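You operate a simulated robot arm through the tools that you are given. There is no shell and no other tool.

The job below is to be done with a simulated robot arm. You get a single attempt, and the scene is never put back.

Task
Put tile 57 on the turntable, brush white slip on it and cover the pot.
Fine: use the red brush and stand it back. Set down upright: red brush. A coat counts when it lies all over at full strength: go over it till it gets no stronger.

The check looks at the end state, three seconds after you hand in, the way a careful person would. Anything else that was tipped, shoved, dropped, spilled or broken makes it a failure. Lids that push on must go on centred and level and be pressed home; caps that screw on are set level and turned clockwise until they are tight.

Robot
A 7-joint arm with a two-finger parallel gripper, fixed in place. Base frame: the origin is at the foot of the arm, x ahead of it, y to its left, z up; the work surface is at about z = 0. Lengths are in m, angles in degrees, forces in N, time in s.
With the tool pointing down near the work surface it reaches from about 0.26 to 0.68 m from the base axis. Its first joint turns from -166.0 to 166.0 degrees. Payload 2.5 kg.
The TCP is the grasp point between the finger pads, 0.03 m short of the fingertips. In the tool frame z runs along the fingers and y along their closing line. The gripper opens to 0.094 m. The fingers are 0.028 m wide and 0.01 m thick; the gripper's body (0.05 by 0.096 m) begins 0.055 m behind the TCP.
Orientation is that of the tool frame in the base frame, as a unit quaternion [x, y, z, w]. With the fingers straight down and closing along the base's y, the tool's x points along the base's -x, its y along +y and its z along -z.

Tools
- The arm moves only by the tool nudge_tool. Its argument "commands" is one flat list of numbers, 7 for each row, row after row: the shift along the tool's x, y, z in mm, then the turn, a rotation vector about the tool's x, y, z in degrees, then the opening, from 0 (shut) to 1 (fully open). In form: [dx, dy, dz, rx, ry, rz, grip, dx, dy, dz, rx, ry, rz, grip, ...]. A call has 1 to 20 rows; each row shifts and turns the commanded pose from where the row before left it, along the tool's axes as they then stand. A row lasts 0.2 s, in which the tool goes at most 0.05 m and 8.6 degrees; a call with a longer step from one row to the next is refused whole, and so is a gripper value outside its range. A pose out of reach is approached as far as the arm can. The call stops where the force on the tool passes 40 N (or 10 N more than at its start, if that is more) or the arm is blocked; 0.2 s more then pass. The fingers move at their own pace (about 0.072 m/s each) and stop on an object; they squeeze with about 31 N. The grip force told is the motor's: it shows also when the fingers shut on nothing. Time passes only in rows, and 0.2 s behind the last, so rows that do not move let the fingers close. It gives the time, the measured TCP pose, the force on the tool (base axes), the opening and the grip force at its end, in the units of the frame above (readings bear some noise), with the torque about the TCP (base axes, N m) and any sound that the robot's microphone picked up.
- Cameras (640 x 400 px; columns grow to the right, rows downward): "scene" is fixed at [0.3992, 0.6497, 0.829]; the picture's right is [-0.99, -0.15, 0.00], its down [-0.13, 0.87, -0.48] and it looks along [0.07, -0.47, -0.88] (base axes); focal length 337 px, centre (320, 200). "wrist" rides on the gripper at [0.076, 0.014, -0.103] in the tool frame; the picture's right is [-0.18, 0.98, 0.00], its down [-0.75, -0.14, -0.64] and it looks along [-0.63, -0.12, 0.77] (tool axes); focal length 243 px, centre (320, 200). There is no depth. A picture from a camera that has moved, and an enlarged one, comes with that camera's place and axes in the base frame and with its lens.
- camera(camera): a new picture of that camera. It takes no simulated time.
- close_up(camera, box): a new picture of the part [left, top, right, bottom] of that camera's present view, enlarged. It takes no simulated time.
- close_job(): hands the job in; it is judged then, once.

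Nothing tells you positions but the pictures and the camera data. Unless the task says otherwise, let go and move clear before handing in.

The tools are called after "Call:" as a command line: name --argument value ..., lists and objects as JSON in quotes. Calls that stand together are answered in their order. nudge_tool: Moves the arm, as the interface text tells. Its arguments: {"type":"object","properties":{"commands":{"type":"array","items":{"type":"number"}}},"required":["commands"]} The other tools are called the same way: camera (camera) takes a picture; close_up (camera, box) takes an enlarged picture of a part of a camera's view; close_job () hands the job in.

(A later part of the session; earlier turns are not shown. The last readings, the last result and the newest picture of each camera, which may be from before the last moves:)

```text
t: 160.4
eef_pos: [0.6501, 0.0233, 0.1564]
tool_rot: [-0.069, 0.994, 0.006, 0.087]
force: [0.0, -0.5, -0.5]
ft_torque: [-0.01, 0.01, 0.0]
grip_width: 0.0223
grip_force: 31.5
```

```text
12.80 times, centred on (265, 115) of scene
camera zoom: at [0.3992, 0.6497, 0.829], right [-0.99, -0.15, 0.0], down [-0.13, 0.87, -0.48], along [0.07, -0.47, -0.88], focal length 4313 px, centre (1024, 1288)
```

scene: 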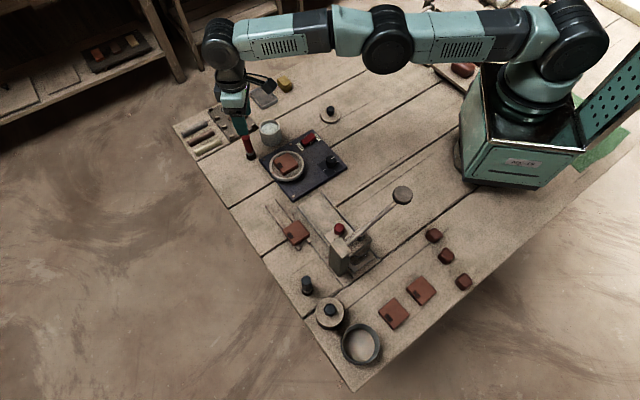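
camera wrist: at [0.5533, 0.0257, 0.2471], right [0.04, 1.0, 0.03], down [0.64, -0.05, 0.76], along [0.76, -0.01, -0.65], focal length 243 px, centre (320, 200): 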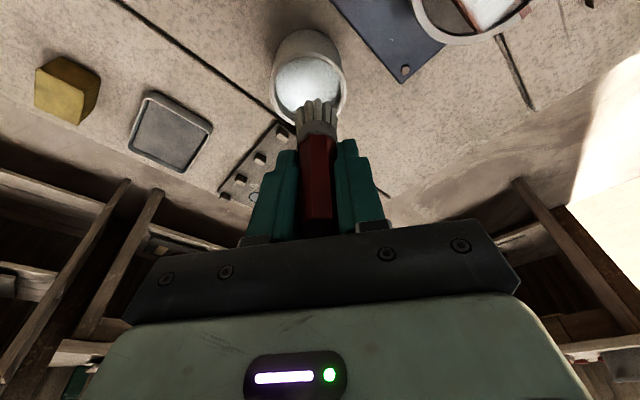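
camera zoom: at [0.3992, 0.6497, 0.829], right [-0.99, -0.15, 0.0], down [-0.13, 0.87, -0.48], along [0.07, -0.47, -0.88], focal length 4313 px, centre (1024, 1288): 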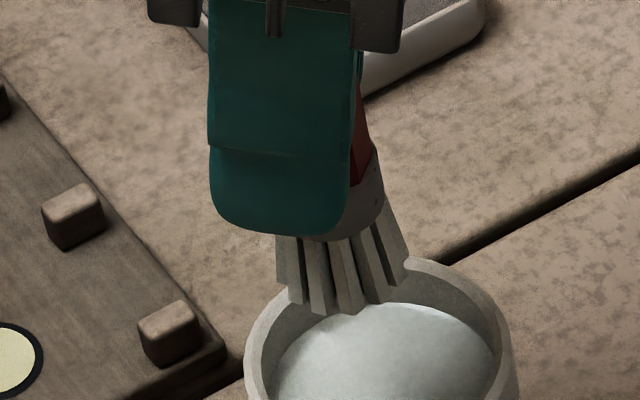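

The coat no longer changes between passes (only the tile's bevelled rim stays bare), so it's saturated. Now I return the red brush to its original spot near (0.689, 0.0935).

Call:
nudge_tool --commands '[-15, 20.6, 2.7, 0, 0, 0, 0.05, -15, 20.6, 2.7, 0, 0, 0, 0.05, -15.1, 20.7, 2.6, 0, 0, 0, 0.05, 3.3, 0, 18.7, 0, 0, 0, 0.05, 3.3, 0, 18.7, 0, 0, 0, 0.05, 0, 0, 0, 0, 0, 0, 0.05]'

Call:
camera --camera "wrist"

Call:
close_up --camera "wrist" --box '[240, 40, 400, 180]'

Call:
close_up --camera "scene" --box '[220, 100, 290, 170]'

```text
t: 161.8
eef_pos: [0.6881, 0.0913, 0.1193]
tool_rot: [-0.069, 0.994, 0.005, 0.087]
force: [0.8, -0.3, -0.4]
ft_torque: [0.01, 0.0, -0.03]
grip_width: 0.0223
grip_force: 31.7
```

```text
taken
camera wrist: at [0.5944, 0.0932, 0.2086], right [0.04, 1.0, 0.03], down [0.64, -0.05, 0.76], along [0.76, -0.01, -0.65], focal length 243 px, centre (320, 200)
```

wrist: 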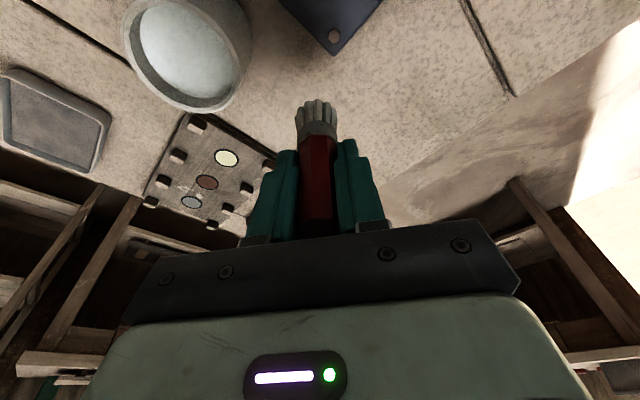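

```text
2.86 times, centred on (320, 110) of wrist
camera zoom: at [0.5944, 0.0932, 0.2086], right [0.04, 1.0, 0.03], down [0.64, -0.05, 0.76], along [0.76, -0.01, -0.65], focal length 693 px, centre (320, 457)
```

zoom: 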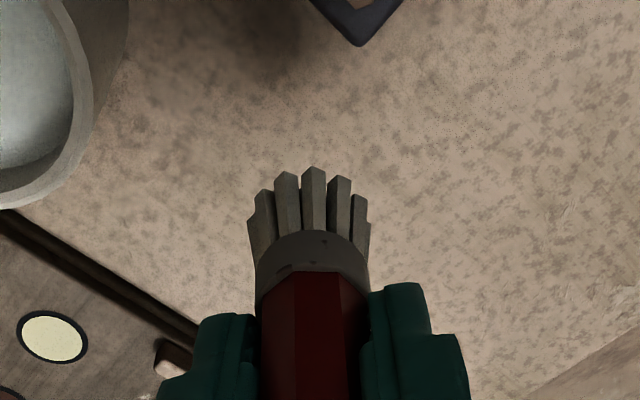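

```text
5.71 times, centred on (255, 135) of scene
camera zoom: at [0.3992, 0.6497, 0.829], right [-0.99, -0.15, 0.0], down [-0.13, 0.87, -0.48], along [0.07, -0.47, -0.88], focal length 1925 px, centre (691, 571)
```

zoom: 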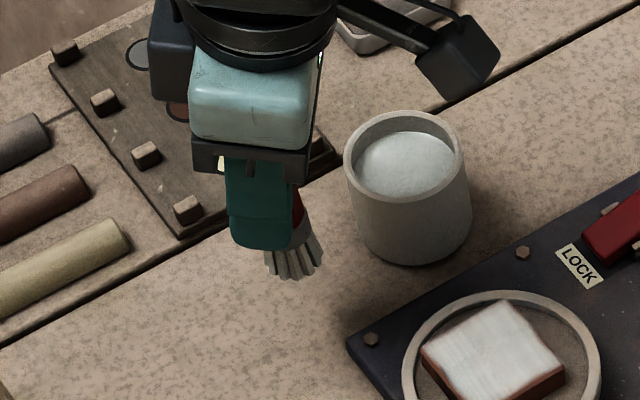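

Call:
nudge_tool --commands '[3.4, 0, 19.4, 0, 0, 0, 0.05, 3.1, 0, 17.6, 0, 0, 0, 0.05, 0.35, 0, 2, 0, 0, 0, 0.05, 0, 0, 0, 0, 0, 0, 0.05]'

Call:
close_up --camera "wrist" --box '[240, 60, 400, 200]'

Call:
close_up --camera "scene" --box '[225, 125, 285, 170]'

```text
t: 162.8
eef_pos: [0.6873, 0.0916, 0.0804]
tool_rot: [-0.069, 0.994, 0.006, 0.088]
force: [0.1, 0.0, -0.4]
ft_torque: [0.08, 0.02, 0.01]
grip_width: 0.0225
grip_force: 31.5
```

```text
2.86 times, centred on (320, 130) of wrist
camera zoom: at [0.5944, 0.093, 0.1697], right [0.04, 1.0, 0.03], down [0.64, -0.05, 0.76], along [0.76, -0.01, -0.65], focal length 693 px, centre (320, 400)
```

zoom: 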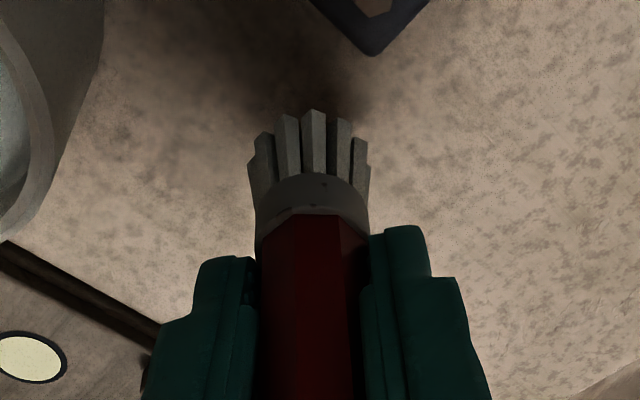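

```text
8.89 times, centred on (255, 148) of scene
camera zoom: at [0.3992, 0.6497, 0.829], right [-0.99, -0.15, 0.0], down [-0.13, 0.87, -0.48], along [0.07, -0.47, -0.88], focal length 2995 px, centre (898, 667)
```

zoom: 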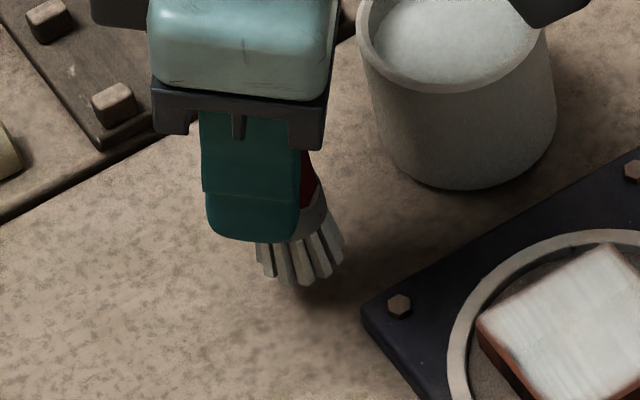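

Call:
nudge_tool --commands '[0.7, 0, 4, 0, 0, 0, 0.05, 0.35, 0, 2, 0, 0, 0, 0.05, 0.17, 0, 1, 0, 0, 0, 0.05, 0, 0, 0, 0, 0, 0, 0.05]'

Call:
close_up --camera "scene" --box '[235, 135, 275, 170]'

```text
t: 163.8
eef_pos: [0.6875, 0.0921, 0.0732]
tool_rot: [-0.068, 0.994, 0.005, 0.087]
force: [0.3, 0.2, -0.5]
ft_torque: [-0.02, 0.0, -0.03]
grip_width: 0.0221
grip_force: 30.9
```

```text
11.43 times, centred on (255, 152) of scene
camera zoom: at [0.3992, 0.6497, 0.829], right [-0.99, -0.15, 0.0], down [-0.13, 0.87, -0.48], along [0.07, -0.47, -0.88], focal length 3850 px, centre (1063, 743)
```

zoom: 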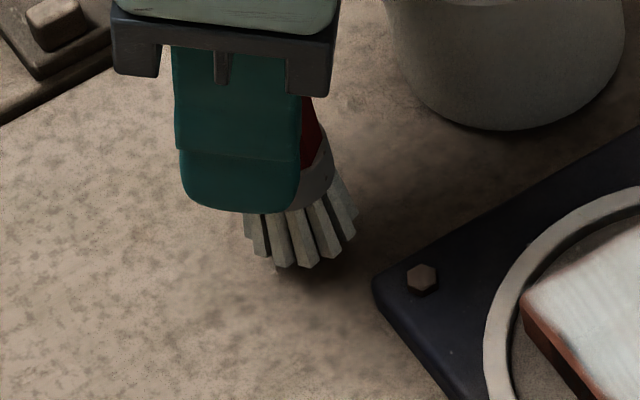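

Call:
nudge_tool --commands '[0.17, 0, 1, 0, 0, 0, 0.05, 0.17, 0, 1, 0, 0, 0, 0.05, 0, 0, 0, 0, 0, 0, 0.05]'

Call:
close_up --camera "scene" --box '[235, 135, 275, 170]'

```text
t: 164.6
eef_pos: [0.6878, 0.0913, 0.0713]
tool_rot: [-0.068, 0.994, 0.005, 0.087]
force: [-0.7, 0.2, -1.3]
ft_torque: [0.02, 0.0, -0.02]
grip_width: 0.0223
grip_force: 31.1
```

```text
11.43 times, centred on (255, 152) of scene
camera zoom: at [0.3992, 0.6497, 0.829], right [-0.99, -0.15, 0.0], down [-0.13, 0.87, -0.48], along [0.07, -0.47, -0.88], focal length 3850 px, centre (1063, 743)
```

zoom: 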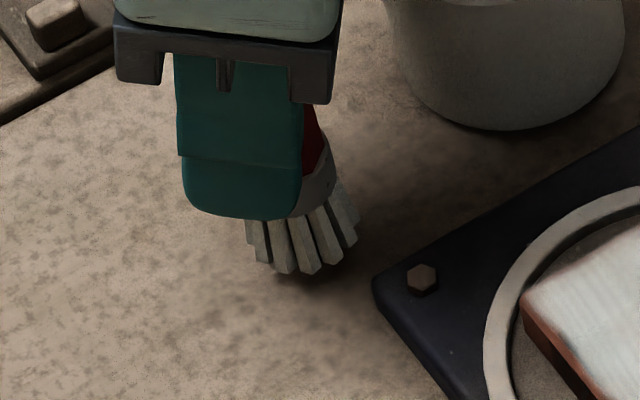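

Call:
nudge_tool --commands '[0.17, 0, 1, 0, 0, 0, 0.05, 0.17, 0, 1, 0, 0, 0, 0.05, 0, 0, 0, 0, 0, 0, 0.05]'

Call:
close_up --camera "scene" --box '[235, 135, 275, 170]'

```text
t: 165.4
eef_pos: [0.6882, 0.0904, 0.0698]
tool_rot: [-0.07, 0.994, 0.006, 0.086]
force: [0.0, 0.6, -0.3]
ft_torque: [0.01, 0.0, 0.04]
grip_width: 0.0223
grip_force: 30.9
```

```text
11.43 times, centred on (255, 152) of scene
camera zoom: at [0.3992, 0.6497, 0.829], right [-0.99, -0.15, 0.0], down [-0.13, 0.87, -0.48], along [0.07, -0.47, -0.88], focal length 3850 px, centre (1063, 743)
```

zoom: 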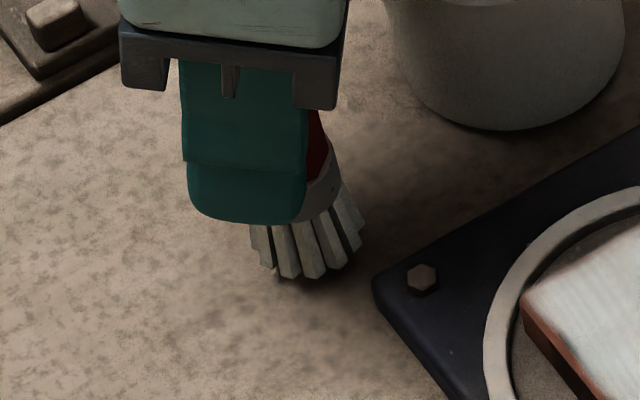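

Call:
nudge_tool --commands '[0.17, 0, 1, 0, 0, 0, 0.05, 0.17, 0, 1, 0, 0, 0, 0.05, 0, 0, 0, 0, 0, 0, 0.05]'

Call:
close_up --camera "scene" --box '[235, 135, 275, 170]'

Call:
close_up --camera "wrist" --box '[240, 60, 400, 200]'

```text
t: 166.2
eef_pos: [0.6875, 0.0905, 0.0679]
tool_rot: [-0.068, 0.994, 0.006, 0.087]
force: [1.4, -0.1, -1.0]
ft_torque: [-0.03, 0.04, -0.01]
grip_width: 0.0222
grip_force: 31.2
```

```text
11.43 times, centred on (255, 152) of scene
camera zoom: at [0.3992, 0.6497, 0.829], right [-0.99, -0.15, 0.0], down [-0.13, 0.87, -0.48], along [0.07, -0.47, -0.88], focal length 3850 px, centre (1063, 743)
```

zoom: 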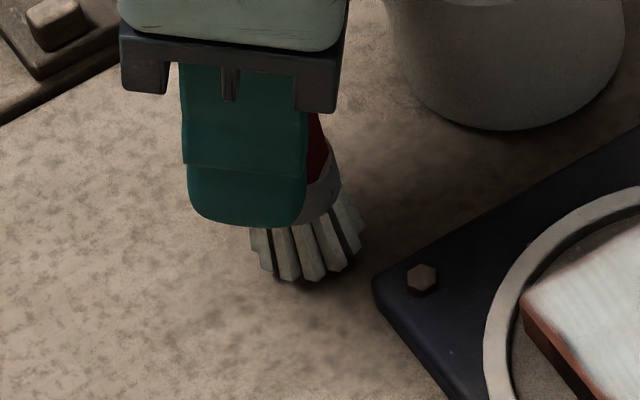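

```text
2.86 times, centred on (320, 130) of wrist
camera zoom: at [0.5937, 0.0923, 0.1565], right [0.04, 1.0, 0.03], down [0.64, -0.05, 0.76], along [0.76, -0.01, -0.65], focal length 693 px, centre (320, 400)
```

zoom: 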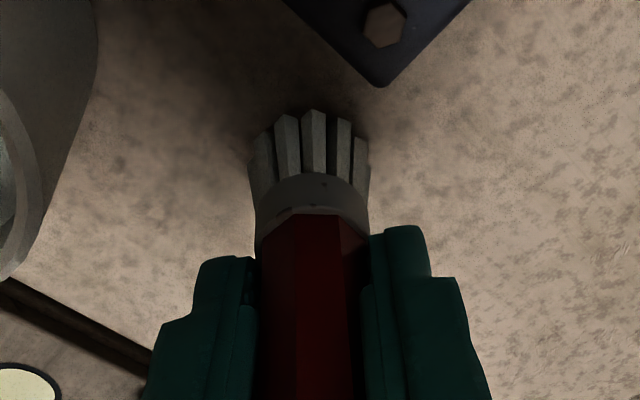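

Call:
nudge_tool --commands '[0.17, 0, 1, 0, 0, 0, 0.05, 0, 0, 0, 0, 0, 0, 0.05]'

Call:
close_up --camera "scene" --box '[235, 135, 275, 170]'

```text
t: 166.8
eef_pos: [0.6873, 0.0919, 0.0669]
tool_rot: [-0.068, 0.994, 0.006, 0.087]
force: [-0.2, 0.0, -0.9]
ft_torque: [0.0, 0.0, 0.03]
grip_width: 0.0225
grip_force: 31.4
```

```text
11.43 times, centred on (255, 152) of scene
camera zoom: at [0.3992, 0.6497, 0.829], right [-0.99, -0.15, 0.0], down [-0.13, 0.87, -0.48], along [0.07, -0.47, -0.88], focal length 3850 px, centre (1063, 743)
```

zoom: 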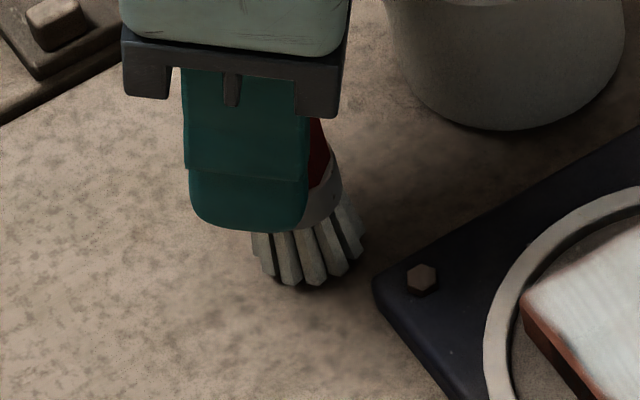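

Call:
nudge_tool --commands '[0.17, 0, 1, 0, 0, 0, 0.05, 0, 0, 0, 0, 0, 0, 0.05]'

Call:
close_up --camera "scene" --box '[235, 135, 275, 170]'

```text
t: 167.4
eef_pos: [0.687, 0.0904, 0.0662]
tool_rot: [-0.069, 0.994, 0.006, 0.087]
force: [0.2, -0.1, -0.7]
ft_torque: [-0.01, 0.01, 0.03]
grip_width: 0.0223
grip_force: 31.3
```

```text
11.43 times, centred on (255, 152) of scene
camera zoom: at [0.3992, 0.6497, 0.829], right [-0.99, -0.15, 0.0], down [-0.13, 0.87, -0.48], along [0.07, -0.47, -0.88], focal length 3850 px, centre (1063, 743)
```

zoom: 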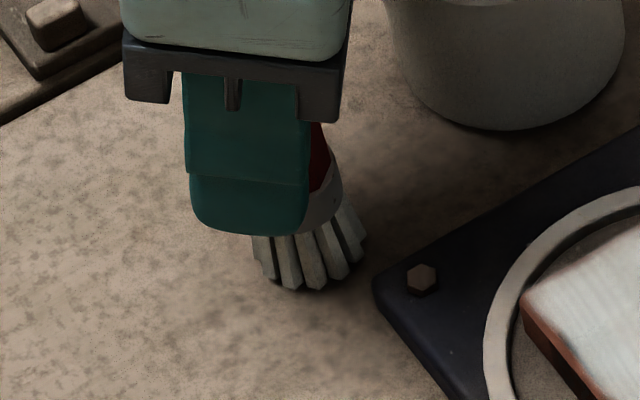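

Call:
nudge_tool --commands '[0.17, 0, 1, 0, 0, 0, 0.05, 0, 0, 0, 0, 0, 0, 0.05]'

Call:
close_up --camera "scene" --box '[235, 135, 275, 170]'

```text
t: 168.0
eef_pos: [0.6872, 0.0911, 0.0635]
tool_rot: [-0.068, 0.994, 0.006, 0.087]
force: [0.1, -0.3, 0.2]
ft_torque: [-0.01, 0.0, -0.01]
grip_width: 0.0226
grip_force: 31.0
```

```text
11.43 times, centred on (255, 152) of scene
camera zoom: at [0.3992, 0.6497, 0.829], right [-0.99, -0.15, 0.0], down [-0.13, 0.87, -0.48], along [0.07, -0.47, -0.88], focal length 3850 px, centre (1063, 743)
```

zoom: 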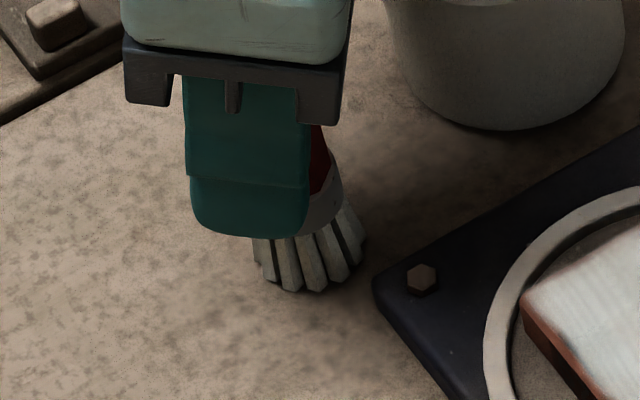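

Call:
nudge_tool --commands '[0.17, 0, 1, 0, 0, 0, 0.05, 0, 0, 0, 0, 0, 0, 0.05]'

Call:
close_up --camera "scene" --box '[240, 140, 270, 165]'

```text
t: 168.6
eef_pos: [0.6875, 0.0918, 0.0628]
tool_rot: [-0.069, 0.994, 0.006, 0.087]
force: [0.0, -0.7, -0.6]
ft_torque: [0.0, -0.02, 0.03]
grip_width: 0.0221
grip_force: 31.2
```

```text
16.00 times, centred on (255, 152) of scene
camera zoom: at [0.3992, 0.6497, 0.829], right [-0.99, -0.15, 0.0], down [-0.13, 0.87, -0.48], along [0.07, -0.47, -0.88], focal length 5391 px, centre (1360, 960)
```

zoom: 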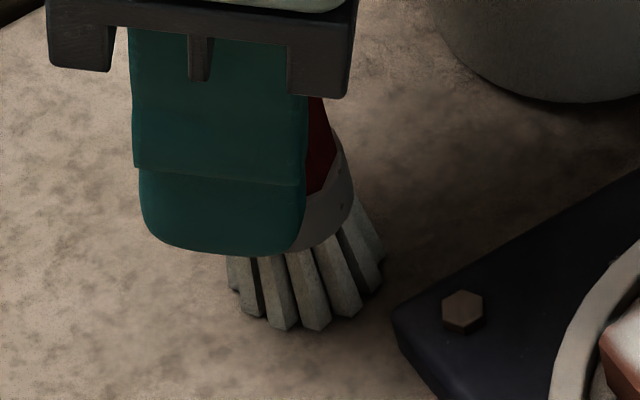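

Call:
nudge_tool --commands '[0.17, 0, 1, 0, 0, 0, 0.05, 0, 0, 0, 0, 0, 0, 0.05]'

Call:
close_up --camera "scene" --box '[240, 140, 270, 165]'

```text
t: 169.2
eef_pos: [0.6885, 0.0914, 0.0629]
tool_rot: [-0.069, 0.994, 0.006, 0.088]
force: [-0.7, -0.3, 4.3]
ft_torque: [-0.05, 0.07, 0.0]
grip_width: 0.0222
grip_force: 31.0
```

```text
16.00 times, centred on (255, 152) of scene
camera zoom: at [0.3992, 0.6497, 0.829], right [-0.99, -0.15, 0.0], down [-0.13, 0.87, -0.48], along [0.07, -0.47, -0.88], focal length 5391 px, centre (1360, 960)
```

zoom: 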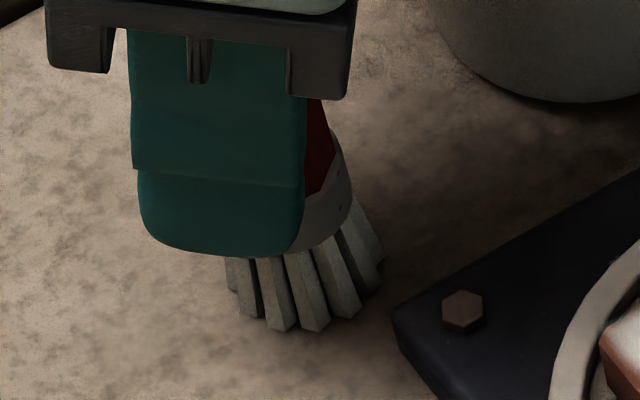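

The brush touches the table. I press it lightly flat, ease off, and open the fingers slowly.

Call:
nudge_tool --commands '[0.17, 0, 1, 0, 0, 0, 0.05, 0, 0, 0, 0, 0, 0, 0.05, -0.2, 0, -1.3, 0, 0, 0, 0.05, 0, 0, 0, 0, 0, 0, 0.05]'

Call:
close_up --camera "scene" --box '[240, 140, 270, 165]'

Call:
close_up --camera "wrist" --box '[240, 60, 400, 240]'

```text
t: 170.2
eef_pos: [0.6875, 0.0899, 0.0635]
tool_rot: [-0.069, 0.994, 0.006, 0.088]
force: [3.2, 0.4, 6.9]
ft_torque: [0.03, -0.25, 0.0]
grip_width: 0.022
grip_force: 31.5
```

```text
16.00 times, centred on (255, 152) of scene
camera zoom: at [0.3992, 0.6497, 0.829], right [-0.99, -0.15, 0.0], down [-0.13, 0.87, -0.48], along [0.07, -0.47, -0.88], focal length 5391 px, centre (1360, 960)
```

zoom: 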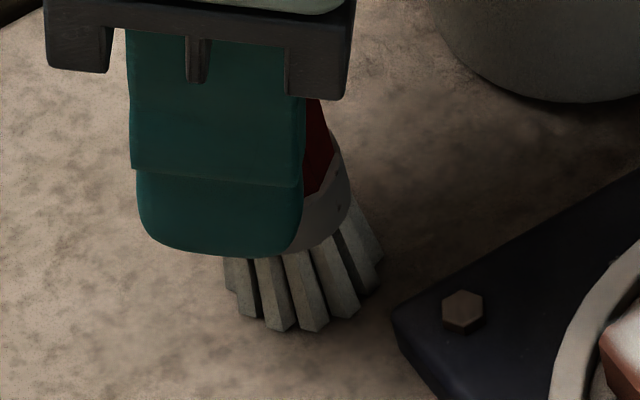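

```text
2.22 times, centred on (320, 150) of wrist
camera zoom: at [0.5938, 0.0932, 0.1518], right [0.04, 1.0, 0.03], down [0.64, -0.05, 0.76], along [0.76, -0.01, -0.64], focal length 539 px, centre (320, 311)
```

zoom: 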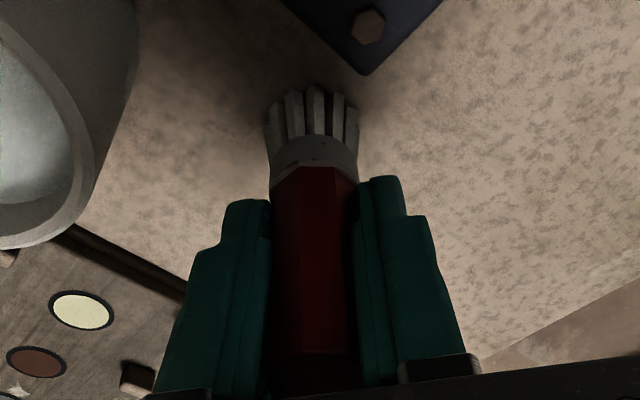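

Call:
nudge_tool --commands '[-0.1, 0, -0.6, 0, 0, 0, 0.05, 0, 0, 0, 0, 0, 0, 0.05]'

```text
t: 170.8
eef_pos: [0.6873, 0.0913, 0.0638]
tool_rot: [-0.069, 0.994, 0.006, 0.086]
force: [-0.2, 1.0, 5.0]
ft_torque: [0.07, -0.07, 0.0]
grip_width: 0.0225
grip_force: 30.7
```

Call:
nudge_tool --commands '[0, 0, 0, 0, 0, 0, 0.23, 0, 0, 0, 0, 0, 0, 0.25, 0, 0, 0, 0, 0, 0, 0.28, 0, 0, 0, 0, 0, 0, 0.32, 0, 0, 0, 0, 0, 0, 0.38]'

Call:
close_up --camera "wrist" --box '[240, 60, 400, 240]'

Call:
close_up --camera "scene" --box '[240, 140, 270, 165]'

```text
t: 172.0
eef_pos: [0.6882, 0.0903, 0.0633]
tool_rot: [-0.069, 0.994, 0.006, 0.087]
force: [-0.6, 0.8, 0.0]
ft_torque: [-0.01, -0.04, 0.03]
grip_width: 0.0357
grip_force: 0.0
```

```text
2.22 times, centred on (320, 150) of wrist
camera zoom: at [0.5941, 0.0929, 0.1522], right [0.04, 1.0, 0.03], down [0.64, -0.05, 0.76], along [0.76, -0.01, -0.65], focal length 539 px, centre (320, 311)
```

zoom: 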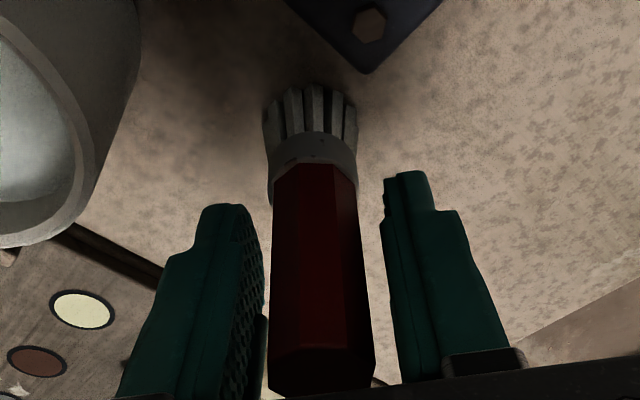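

```text
16.00 times, centred on (255, 152) of scene
camera zoom: at [0.3992, 0.6497, 0.829], right [-0.99, -0.15, 0.0], down [-0.13, 0.87, -0.48], along [0.07, -0.47, -0.88], focal length 5391 px, centre (1360, 960)
```

zoom: 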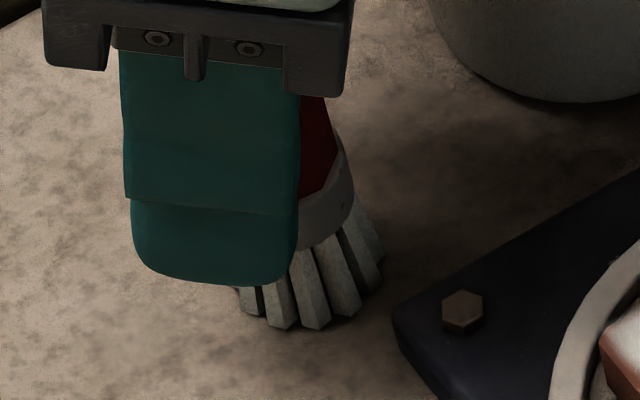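

Brush stands free. Opening wider and rising straight up away from it.

Call:
nudge_tool --commands '[0, 0, 0, 0, 0, 0, 0.55, 0, 0, 0, 0, 0, 0, 0.65, 0, 0, 0, 0, 0, 0, 0.65, -1.7, 0, -10, 0, 0, 0, 0.65, -3.5, 0, -20, 0, 0, 0, 0.65, -4.4, 0, -25, 0, 0, 0, 0.65, -5.2, 0, -30, 0, 0, 0, 0.65, 0, 0, 0, 0, 0, 0, 0.65]'

Call:
camera --camera "wrist"

Call:
close_up --camera "wrist" --box '[240, 40, 400, 180]'

Call:
close_up --camera "scene" --box '[230, 110, 290, 170]'

```text
t: 173.8
eef_pos: [0.6868, 0.0905, 0.1488]
tool_rot: [-0.068, 0.994, 0.006, 0.087]
force: [-0.5, 1.0, 0.2]
ft_torque: [-0.03, -0.01, -0.01]
grip_width: 0.0612
grip_force: 0.1
```

```text
taken
camera wrist: at [0.5929, 0.0922, 0.2385], right [0.04, 1.0, 0.03], down [0.64, -0.05, 0.76], along [0.76, -0.01, -0.65], focal length 243 px, centre (320, 200)
```

wrist: 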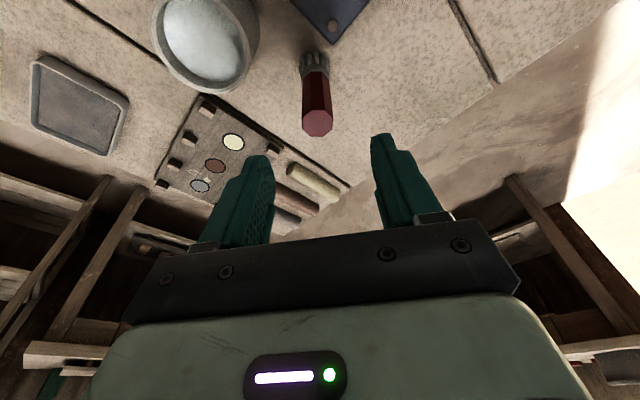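

```text
2.86 times, centred on (320, 110) of wrist
camera zoom: at [0.5929, 0.0922, 0.2385], right [0.04, 1.0, 0.03], down [0.64, -0.05, 0.76], along [0.76, -0.01, -0.65], focal length 693 px, centre (320, 457)
```

zoom: 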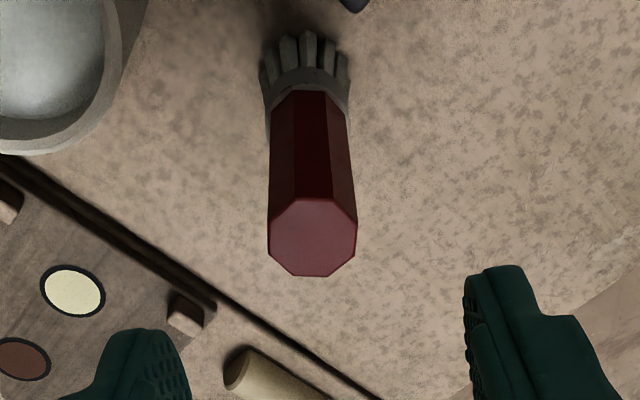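

```text
6.67 times, centred on (260, 140) of scene
camera zoom: at [0.3992, 0.6497, 0.829], right [-0.99, -0.15, 0.0], down [-0.13, 0.87, -0.48], along [0.07, -0.47, -0.88], focal length 2246 px, centre (720, 600)
```

zoom: 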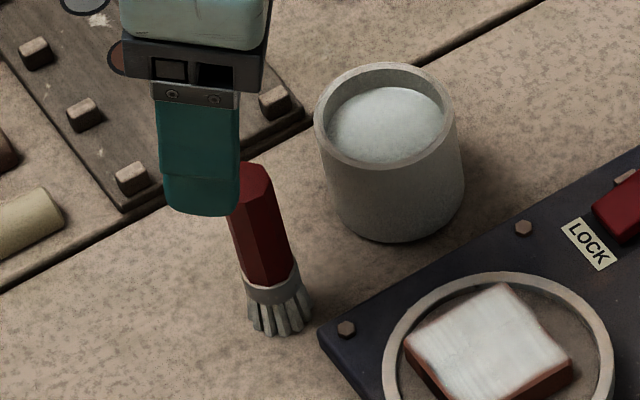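

Red brush stands upright near its old place. Now I go back for the lid: move over it and bring the tool upright again.

Call:
nudge_tool --commands '[-1, 0, -20, 0, 0, 0, 0.65, 31.8, -22.9, -9, 0, 0, 0, 0.65, 31.8, -22.9, -9, 0, 0, 0, 0.65, 31.8, -22.9, -9, 0, 0, 0, 0.65, 31.8, -22.9, -9, 0, 0, 0, 0.65, 31.8, -22.9, -9, 0, 0, 0, 0.65, 31.8, -22.9, -9, 0, 0, 0, 0.65, 31.8, -22.9, 4, 0, 0, 0, 0.65, 0, 0, 0, 0, 5, 0, 0.65, 0, 0, 0, 0, 5, 0, 0.65, 0, 0, 0, 0, 0, 0, 0.65]'

Call:
camera --camera "wrist"

Call:
camera --camera "scene"

```text
t: 176.2
eef_pos: [0.4809, -0.1002, 0.18]
tool_rot: [-0.068, 0.998, -0.001, -0.001]
force: [-0.4, 0.7, 0.4]
ft_torque: [0.01, 0.02, -0.03]
grip_width: 0.0614
grip_force: 0.1
```

```text
taken
camera wrist: at [0.4039, -0.0963, 0.283], right [0.05, 1.0, 0.0], down [0.77, -0.04, 0.64], along [0.64, -0.03, -0.77], focal length 243 px, centre (320, 200)
```

wrist: 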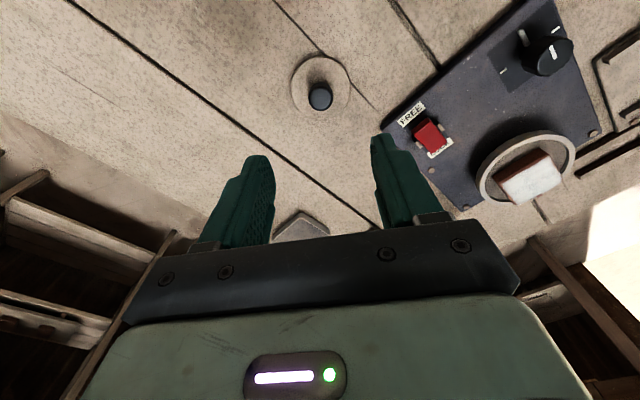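

```text
taken
```

scene: 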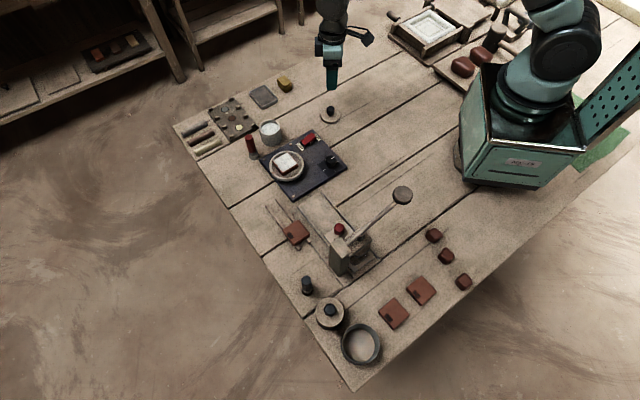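

Aligned right over the knob. Descending to grip height.

Call:
nudge_tool --commands '[0, 0, 30, 0, 0, 0, 0.6, 0, 0, 30, 0, 0, 0, 0.6, 0, 0, 30, 0, 0, 0, 0.6, 0, 0, 0, 0, 0, 0, 0.6]'

Call:
close_up --camera "wrist" --box '[220, 60, 420, 220]'

```text
t: 177.2
eef_pos: [0.482, -0.1001, 0.0881]
tool_rot: [-0.068, 0.998, 0.0, 0.0]
force: [-0.9, 0.5, 0.1]
ft_torque: [-0.05, 0.01, -0.01]
grip_width: 0.0564
grip_force: 0.1
```

```text
2.50 times, centred on (320, 140) of wrist
camera zoom: at [0.4037, -0.0954, 0.1922], right [0.05, 1.0, 0.0], down [0.77, -0.04, 0.64], along [0.64, -0.03, -0.77], focal length 606 px, centre (320, 350)
```

zoom: 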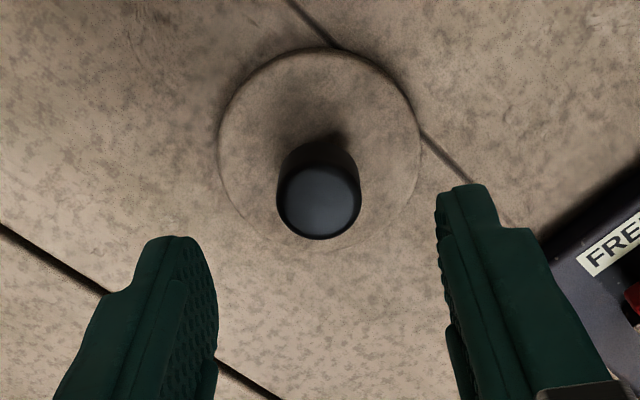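

Call:
nudge_tool --commands '[0, 0, 20, 0, 0, 0, 0.6, 0, 0, 15, 0, 0, 0, 0.6, 0, 0, 6.5, 0, 0, 0, 0.6, 0, 0, 0, 0, 0, 0, 0.4, 0, 0, 0, 0, 0, 0, 0.3, 0, 0, 0, 0, 0, 0, 0.28]'

Call:
close_up --camera "wrist" --box '[240, 100, 400, 240]'

Call:
close_up --camera "scene" --box '[300, 80, 360, 140]'

```text
t: 178.6
eef_pos: [0.48, -0.0988, 0.0475]
tool_rot: [-0.069, 0.998, 0.001, 0.0]
force: [-0.5, 0.4, 0.5]
ft_torque: [-0.03, 0.0, -0.01]
grip_width: 0.0264
grip_force: 0.0
```

```text
2.86 times, centred on (320, 170) of wrist
camera zoom: at [0.4035, -0.0945, 0.1513], right [0.05, 1.0, 0.0], down [0.77, -0.04, 0.64], along [0.64, -0.03, -0.77], focal length 693 px, centre (320, 286)
```

zoom: 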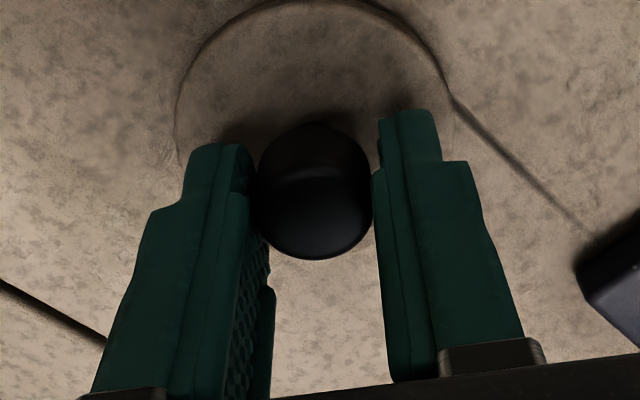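

```text
6.67 times, centred on (330, 110) of scene
camera zoom: at [0.3992, 0.6497, 0.829], right [-0.99, -0.15, 0.0], down [-0.13, 0.87, -0.48], along [0.07, -0.47, -0.88], focal length 2246 px, centre (253, 800)
```

zoom: 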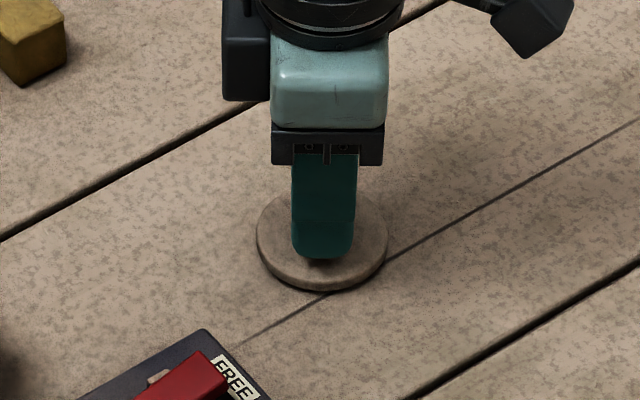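

Call:
nudge_tool --commands '[0, 0, 0, 0, 0, 0, 0.26, 0, 0, 0, 0, 0, 0, 0.24, 0, 0, 0, 0, 0, 0, 0.2, 0, 0, 0, 0, 0, 0, 0.1, 0, 0, 0, 0, 0, 0, 0.1]'

Call:
nudge_tool --commands '[0, 0, -5, 0, 0, 0, 0.1, 0, 0, -15, 0, 0, 0, 0.1, 0, 0, -30, 0, 0, 0, 0.1, 0, 0, -40, 0, 0, 0, 0.1, 0, 0, -20, 0, 0, 0, 0.1, 0, 0, 0, 0, 0, 0, 0.1]'

Call:
camera --camera "wrist"

Call:
close_up --camera "scene" --box '[300, 60, 360, 120]'

```text
t: 179.8
eef_pos: [0.4816, -0.0977, 0.048]
tool_rot: [-0.069, 0.998, 0.0, 0.001]
force: [-0.5, -0.5, 0.5]
ft_torque: [0.01, -0.01, 0.03]
grip_width: 0.0221
grip_force: 30.6
```

```text
t: 181.2
eef_pos: [0.4805, -0.0994, 0.158]
tool_rot: [-0.069, 0.998, -0.001, 0.0]
force: [1.3, 0.8, -0.1]
ft_torque: [-0.04, -0.01, 0.03]
grip_width: 0.0222
grip_force: 30.9
```

```text
taken
camera wrist: at [0.4028, -0.0949, 0.2616], right [0.05, 1.0, 0.0], down [0.77, -0.04, 0.64], along [0.64, -0.03, -0.77], focal length 243 px, centre (320, 200)
```

wrist: 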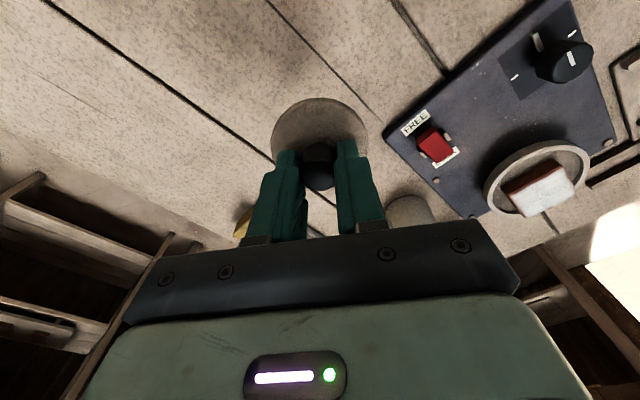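

```text
6.67 times, centred on (330, 90) of scene
camera zoom: at [0.3992, 0.6497, 0.829], right [-0.99, -0.15, 0.0], down [-0.13, 0.87, -0.48], along [0.07, -0.47, -0.88], focal length 2246 px, centre (253, 933)
```

zoom: 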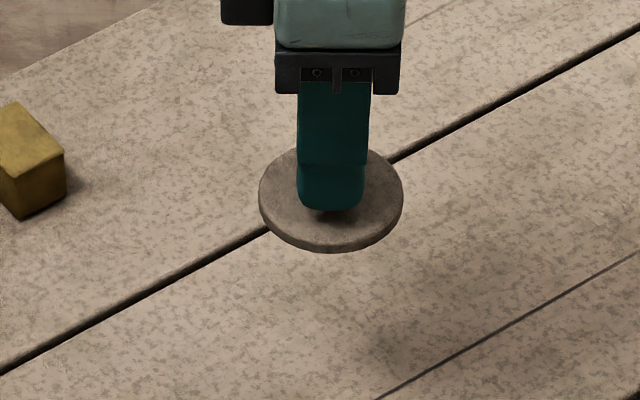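

Lid is held level. I'll pause where the wrist camera can see the open pot to fix its centre precisely before placing.

Call:
nudge_tool --commands '[-30, -2, 0, 0, 0, 0, 0.1, -30, -2, 0, 0, 0, 0, 0.1, -30, -2, 0, 0, 0, 0, 0.1, -30, -2, 0, 0, 0, 0, 0.1, 0, 0, 0, 0, 0, 0, 0.1]'

Call:
camera --camera "wrist"

Call:
close_up --camera "wrist" --box '[380, 100, 500, 220]'

Call:
close_up --camera "scene" --box '[240, 90, 310, 160]'

```text
t: 182.4
eef_pos: [0.6004, -0.0912, 0.157]
tool_rot: [-0.068, 0.998, 0.0, 0.0]
force: [-0.5, -0.8, -0.2]
ft_torque: [0.02, -0.02, 0.03]
grip_width: 0.0223
grip_force: 30.6
```

```text
taken
camera wrist: at [0.5231, -0.0871, 0.2611], right [0.05, 1.0, 0.0], down [0.77, -0.04, 0.64], along [0.64, -0.03, -0.77], focal length 243 px, centre (320, 200)
```

wrist: 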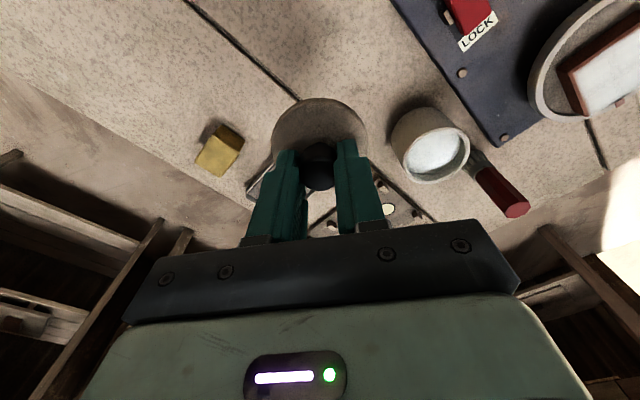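

```text
3.33 times, centred on (440, 160) of wrist
camera zoom: at [0.5231, -0.0871, 0.2611], right [0.05, 1.0, 0.0], down [0.77, -0.04, 0.64], along [0.64, -0.03, -0.77], focal length 809 px, centre (-80, 333)
```

zoom: 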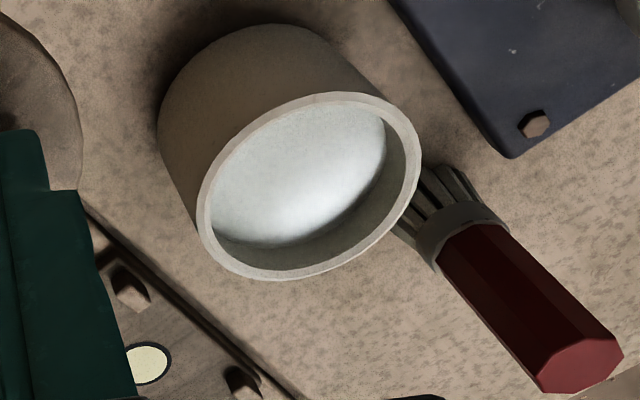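

```text
5.71 times, centred on (275, 125) of scene
camera zoom: at [0.3992, 0.6497, 0.829], right [-0.99, -0.15, 0.0], down [-0.13, 0.87, -0.48], along [0.07, -0.47, -0.88], focal length 1925 px, centre (577, 629)
```

zoom: 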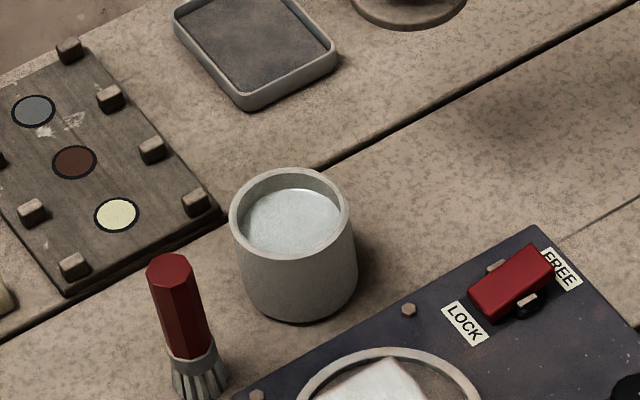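

Call:
close_up --camera "wrist" --box '[250, 80, 390, 200]'

Call:
close_up --camera "scene" --box '[270, 60, 330, 110]'

```text
3.33 times, centred on (320, 140) of wrist
camera zoom: at [0.5231, -0.0871, 0.2611], right [0.05, 1.0, 0.0], down [0.77, -0.04, 0.64], along [0.64, -0.03, -0.77], focal length 809 px, centre (320, 400)
```

zoom: 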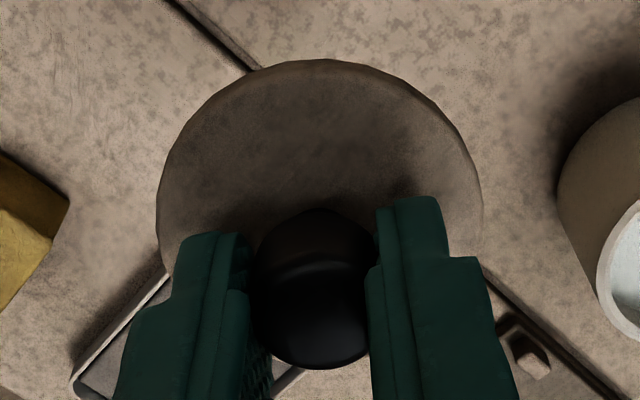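

```text
8.00 times, centred on (300, 85) of scene
camera zoom: at [0.3992, 0.6497, 0.829], right [-0.99, -0.15, 0.0], down [-0.13, 0.87, -0.48], along [0.07, -0.47, -0.88], focal length 2695 px, centre (480, 1120)
```

zoom: 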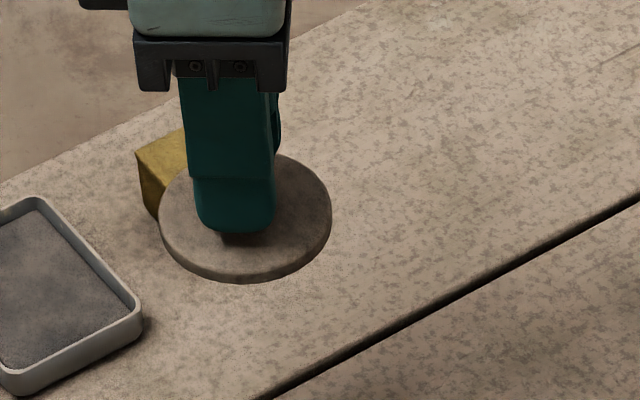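

Pot rim centre works out near (0.646, 0.0185). Moving the lid over it.

Call:
nudge_tool --commands '[-15.2, 25.3, 0, 0, 0, 0, 0.1, -15.2, 25.3, 0, 0, 0, 0, 0.1, -15.1, 25.3, 0, 0, 0, 0, 0.1, -15.1, 25.4, 0, 0, 0, 0, 0.1, 0, 0, 15, 0, 0, 0, 0.1, 0, 0, 15, 0, 0, 0, 0.1, 0, 0, 0, 0, 0, 0, 0.1]'

Call:
camera --camera "wrist"

Call:
close_up --camera "scene" --box '[240, 90, 310, 160]'

Call:
close_up --camera "wrist" --box '[250, 60, 390, 180]'

```text
t: 184.0
eef_pos: [0.6465, 0.0189, 0.1299]
tool_rot: [-0.069, 0.998, 0.0, 0.0]
force: [0.4, -0.1, -0.9]
ft_torque: [0.0, -0.03, 0.0]
grip_width: 0.0221
grip_force: 31.6
```

```text
taken
camera wrist: at [0.5689, 0.0225, 0.2325], right [0.05, 1.0, 0.0], down [0.77, -0.04, 0.64], along [0.64, -0.03, -0.77], focal length 243 px, centre (320, 200)
```

wrist: 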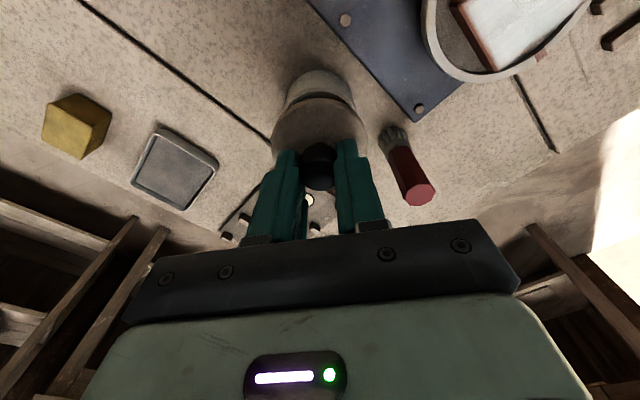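

```text
5.71 times, centred on (275, 125) of scene
camera zoom: at [0.3992, 0.6497, 0.829], right [-0.99, -0.15, 0.0], down [-0.13, 0.87, -0.48], along [0.07, -0.47, -0.88], focal length 1925 px, centre (577, 629)
```

zoom: 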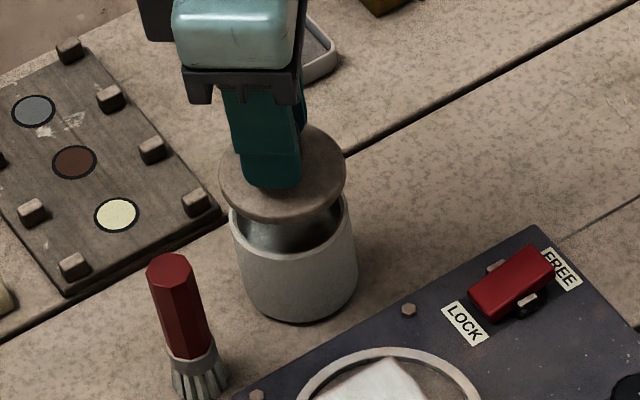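

```text
3.33 times, centred on (320, 120) of wrist
camera zoom: at [0.5689, 0.0225, 0.2325], right [0.05, 1.0, 0.0], down [0.77, -0.04, 0.64], along [0.64, -0.03, -0.77], focal length 809 px, centre (320, 467)
```

zoom: 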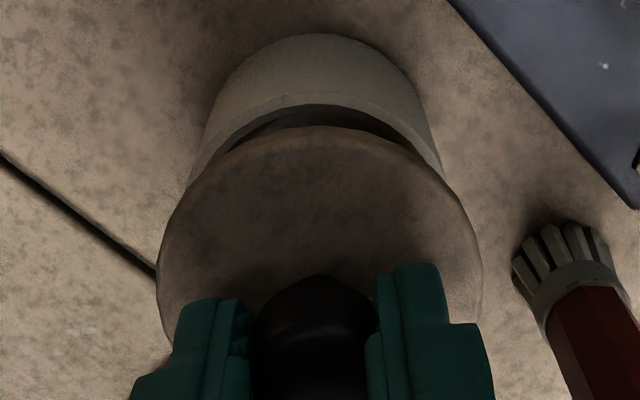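

Call:
nudge_tool --commands '[-1.0, -0.7, 0, 0, 0, 0, 0.1, 0, 0, 12, 0, 0, 0, 0.1, 0, 0, 10, 0, 0, 0, 0.1, 0, 0, 0, 0, 0, 0, 0.1]'

Call:
close_up --camera "wrist" --box '[250, 60, 390, 180]'

Call:
close_up --camera "scene" --box '[245, 100, 295, 150]'

```text
t: 185.0
eef_pos: [0.6474, 0.0164, 0.1065]
tool_rot: [-0.069, 0.998, 0.001, 0.0]
force: [0.2, 0.3, -0.5]
ft_torque: [0.02, 0.02, 0.03]
grip_width: 0.0219
grip_force: 30.9
```

```text
3.33 times, centred on (320, 120) of wrist
camera zoom: at [0.5709, 0.0213, 0.2097], right [0.05, 1.0, 0.0], down [0.77, -0.04, 0.64], along [0.64, -0.03, -0.77], focal length 809 px, centre (320, 467)
```

zoom: 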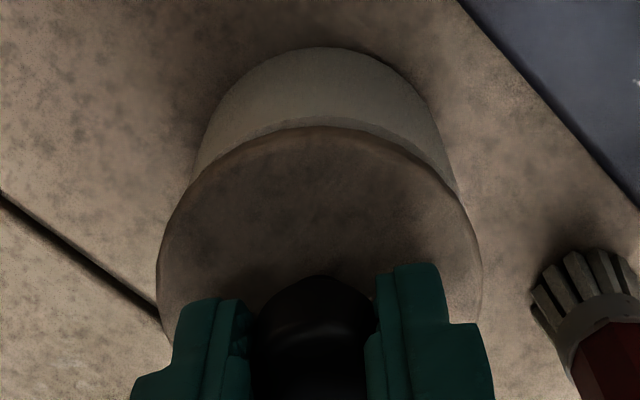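

```text
8.00 times, centred on (270, 125) of scene
camera zoom: at [0.3992, 0.6497, 0.829], right [-0.99, -0.15, 0.0], down [-0.13, 0.87, -0.48], along [0.07, -0.47, -0.88], focal length 2695 px, centre (720, 800)
```

zoom: 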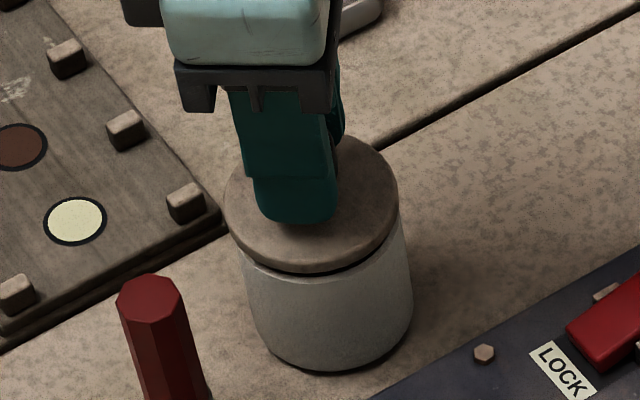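

Call:
nudge_tool --commands '[0, 0, 3, 0, 0, 0, 0.1, 0, 0, 2, 0, 0, 0, 0.1, 0, 0, 0, 0, 0, 0, 0.1]'

Call:
close_up --camera "scene" --box '[245, 100, 295, 150]'

Call:
close_up --camera "wrist" --box '[250, 60, 390, 180]'

```text
t: 185.8
eef_pos: [0.6493, 0.019, 0.1012]
tool_rot: [-0.069, 0.998, 0.0, 0.001]
force: [0.1, -0.2, -0.2]
ft_torque: [-0.01, -0.02, 0.0]
grip_width: 0.0219
grip_force: 30.7
```

```text
8.00 times, centred on (270, 125) of scene
camera zoom: at [0.3992, 0.6497, 0.829], right [-0.99, -0.15, 0.0], down [-0.13, 0.87, -0.48], along [0.07, -0.47, -0.88], focal length 2695 px, centre (720, 800)
```

zoom: 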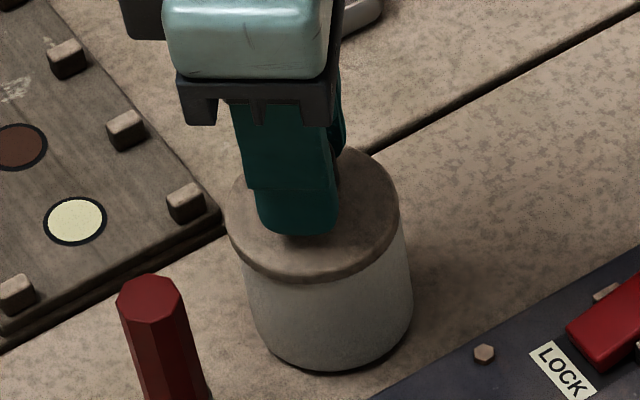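

```text
3.33 times, centred on (320, 120) of wrist
camera zoom: at [0.5709, 0.0224, 0.2049], right [0.05, 1.0, 0.0], down [0.77, -0.04, 0.64], along [0.64, -0.03, -0.77], focal length 809 px, centre (320, 467)
```

zoom: 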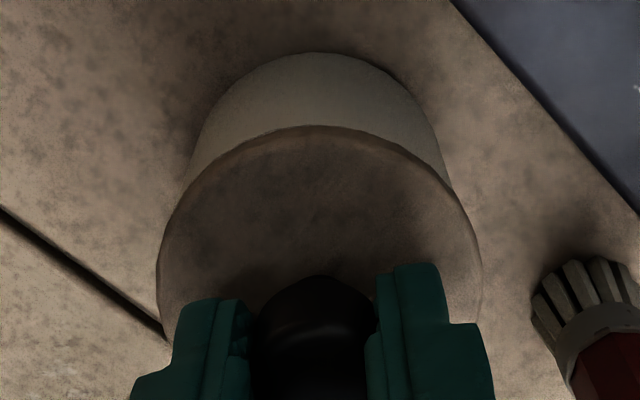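

Call:
nudge_tool --commands '[0, 0, 1, 0, 0, 0, 0.1, 0, 0, 1, 0, 0, 0, 0.1, 0, 0, 0, 0, 0, 0, 0.1]'

Call:
close_up --camera "scene" --box '[245, 100, 295, 150]'

```text
t: 186.6
eef_pos: [0.6484, 0.0164, 0.1003]
tool_rot: [-0.07, 0.998, 0.001, 0.0]
force: [-10.9, 1.2, 15.2]
ft_torque: [0.0, 0.61, -0.02]
grip_width: 0.0222
grip_force: 31.0
heard: snap
```

```text
8.00 times, centred on (270, 125) of scene
camera zoom: at [0.3992, 0.6497, 0.829], right [-0.99, -0.15, 0.0], down [-0.13, 0.87, -0.48], along [0.07, -0.47, -0.88], focal length 2695 px, centre (720, 800)
```

zoom: 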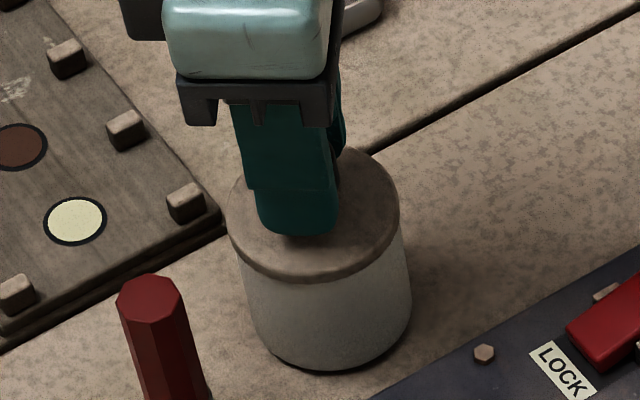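

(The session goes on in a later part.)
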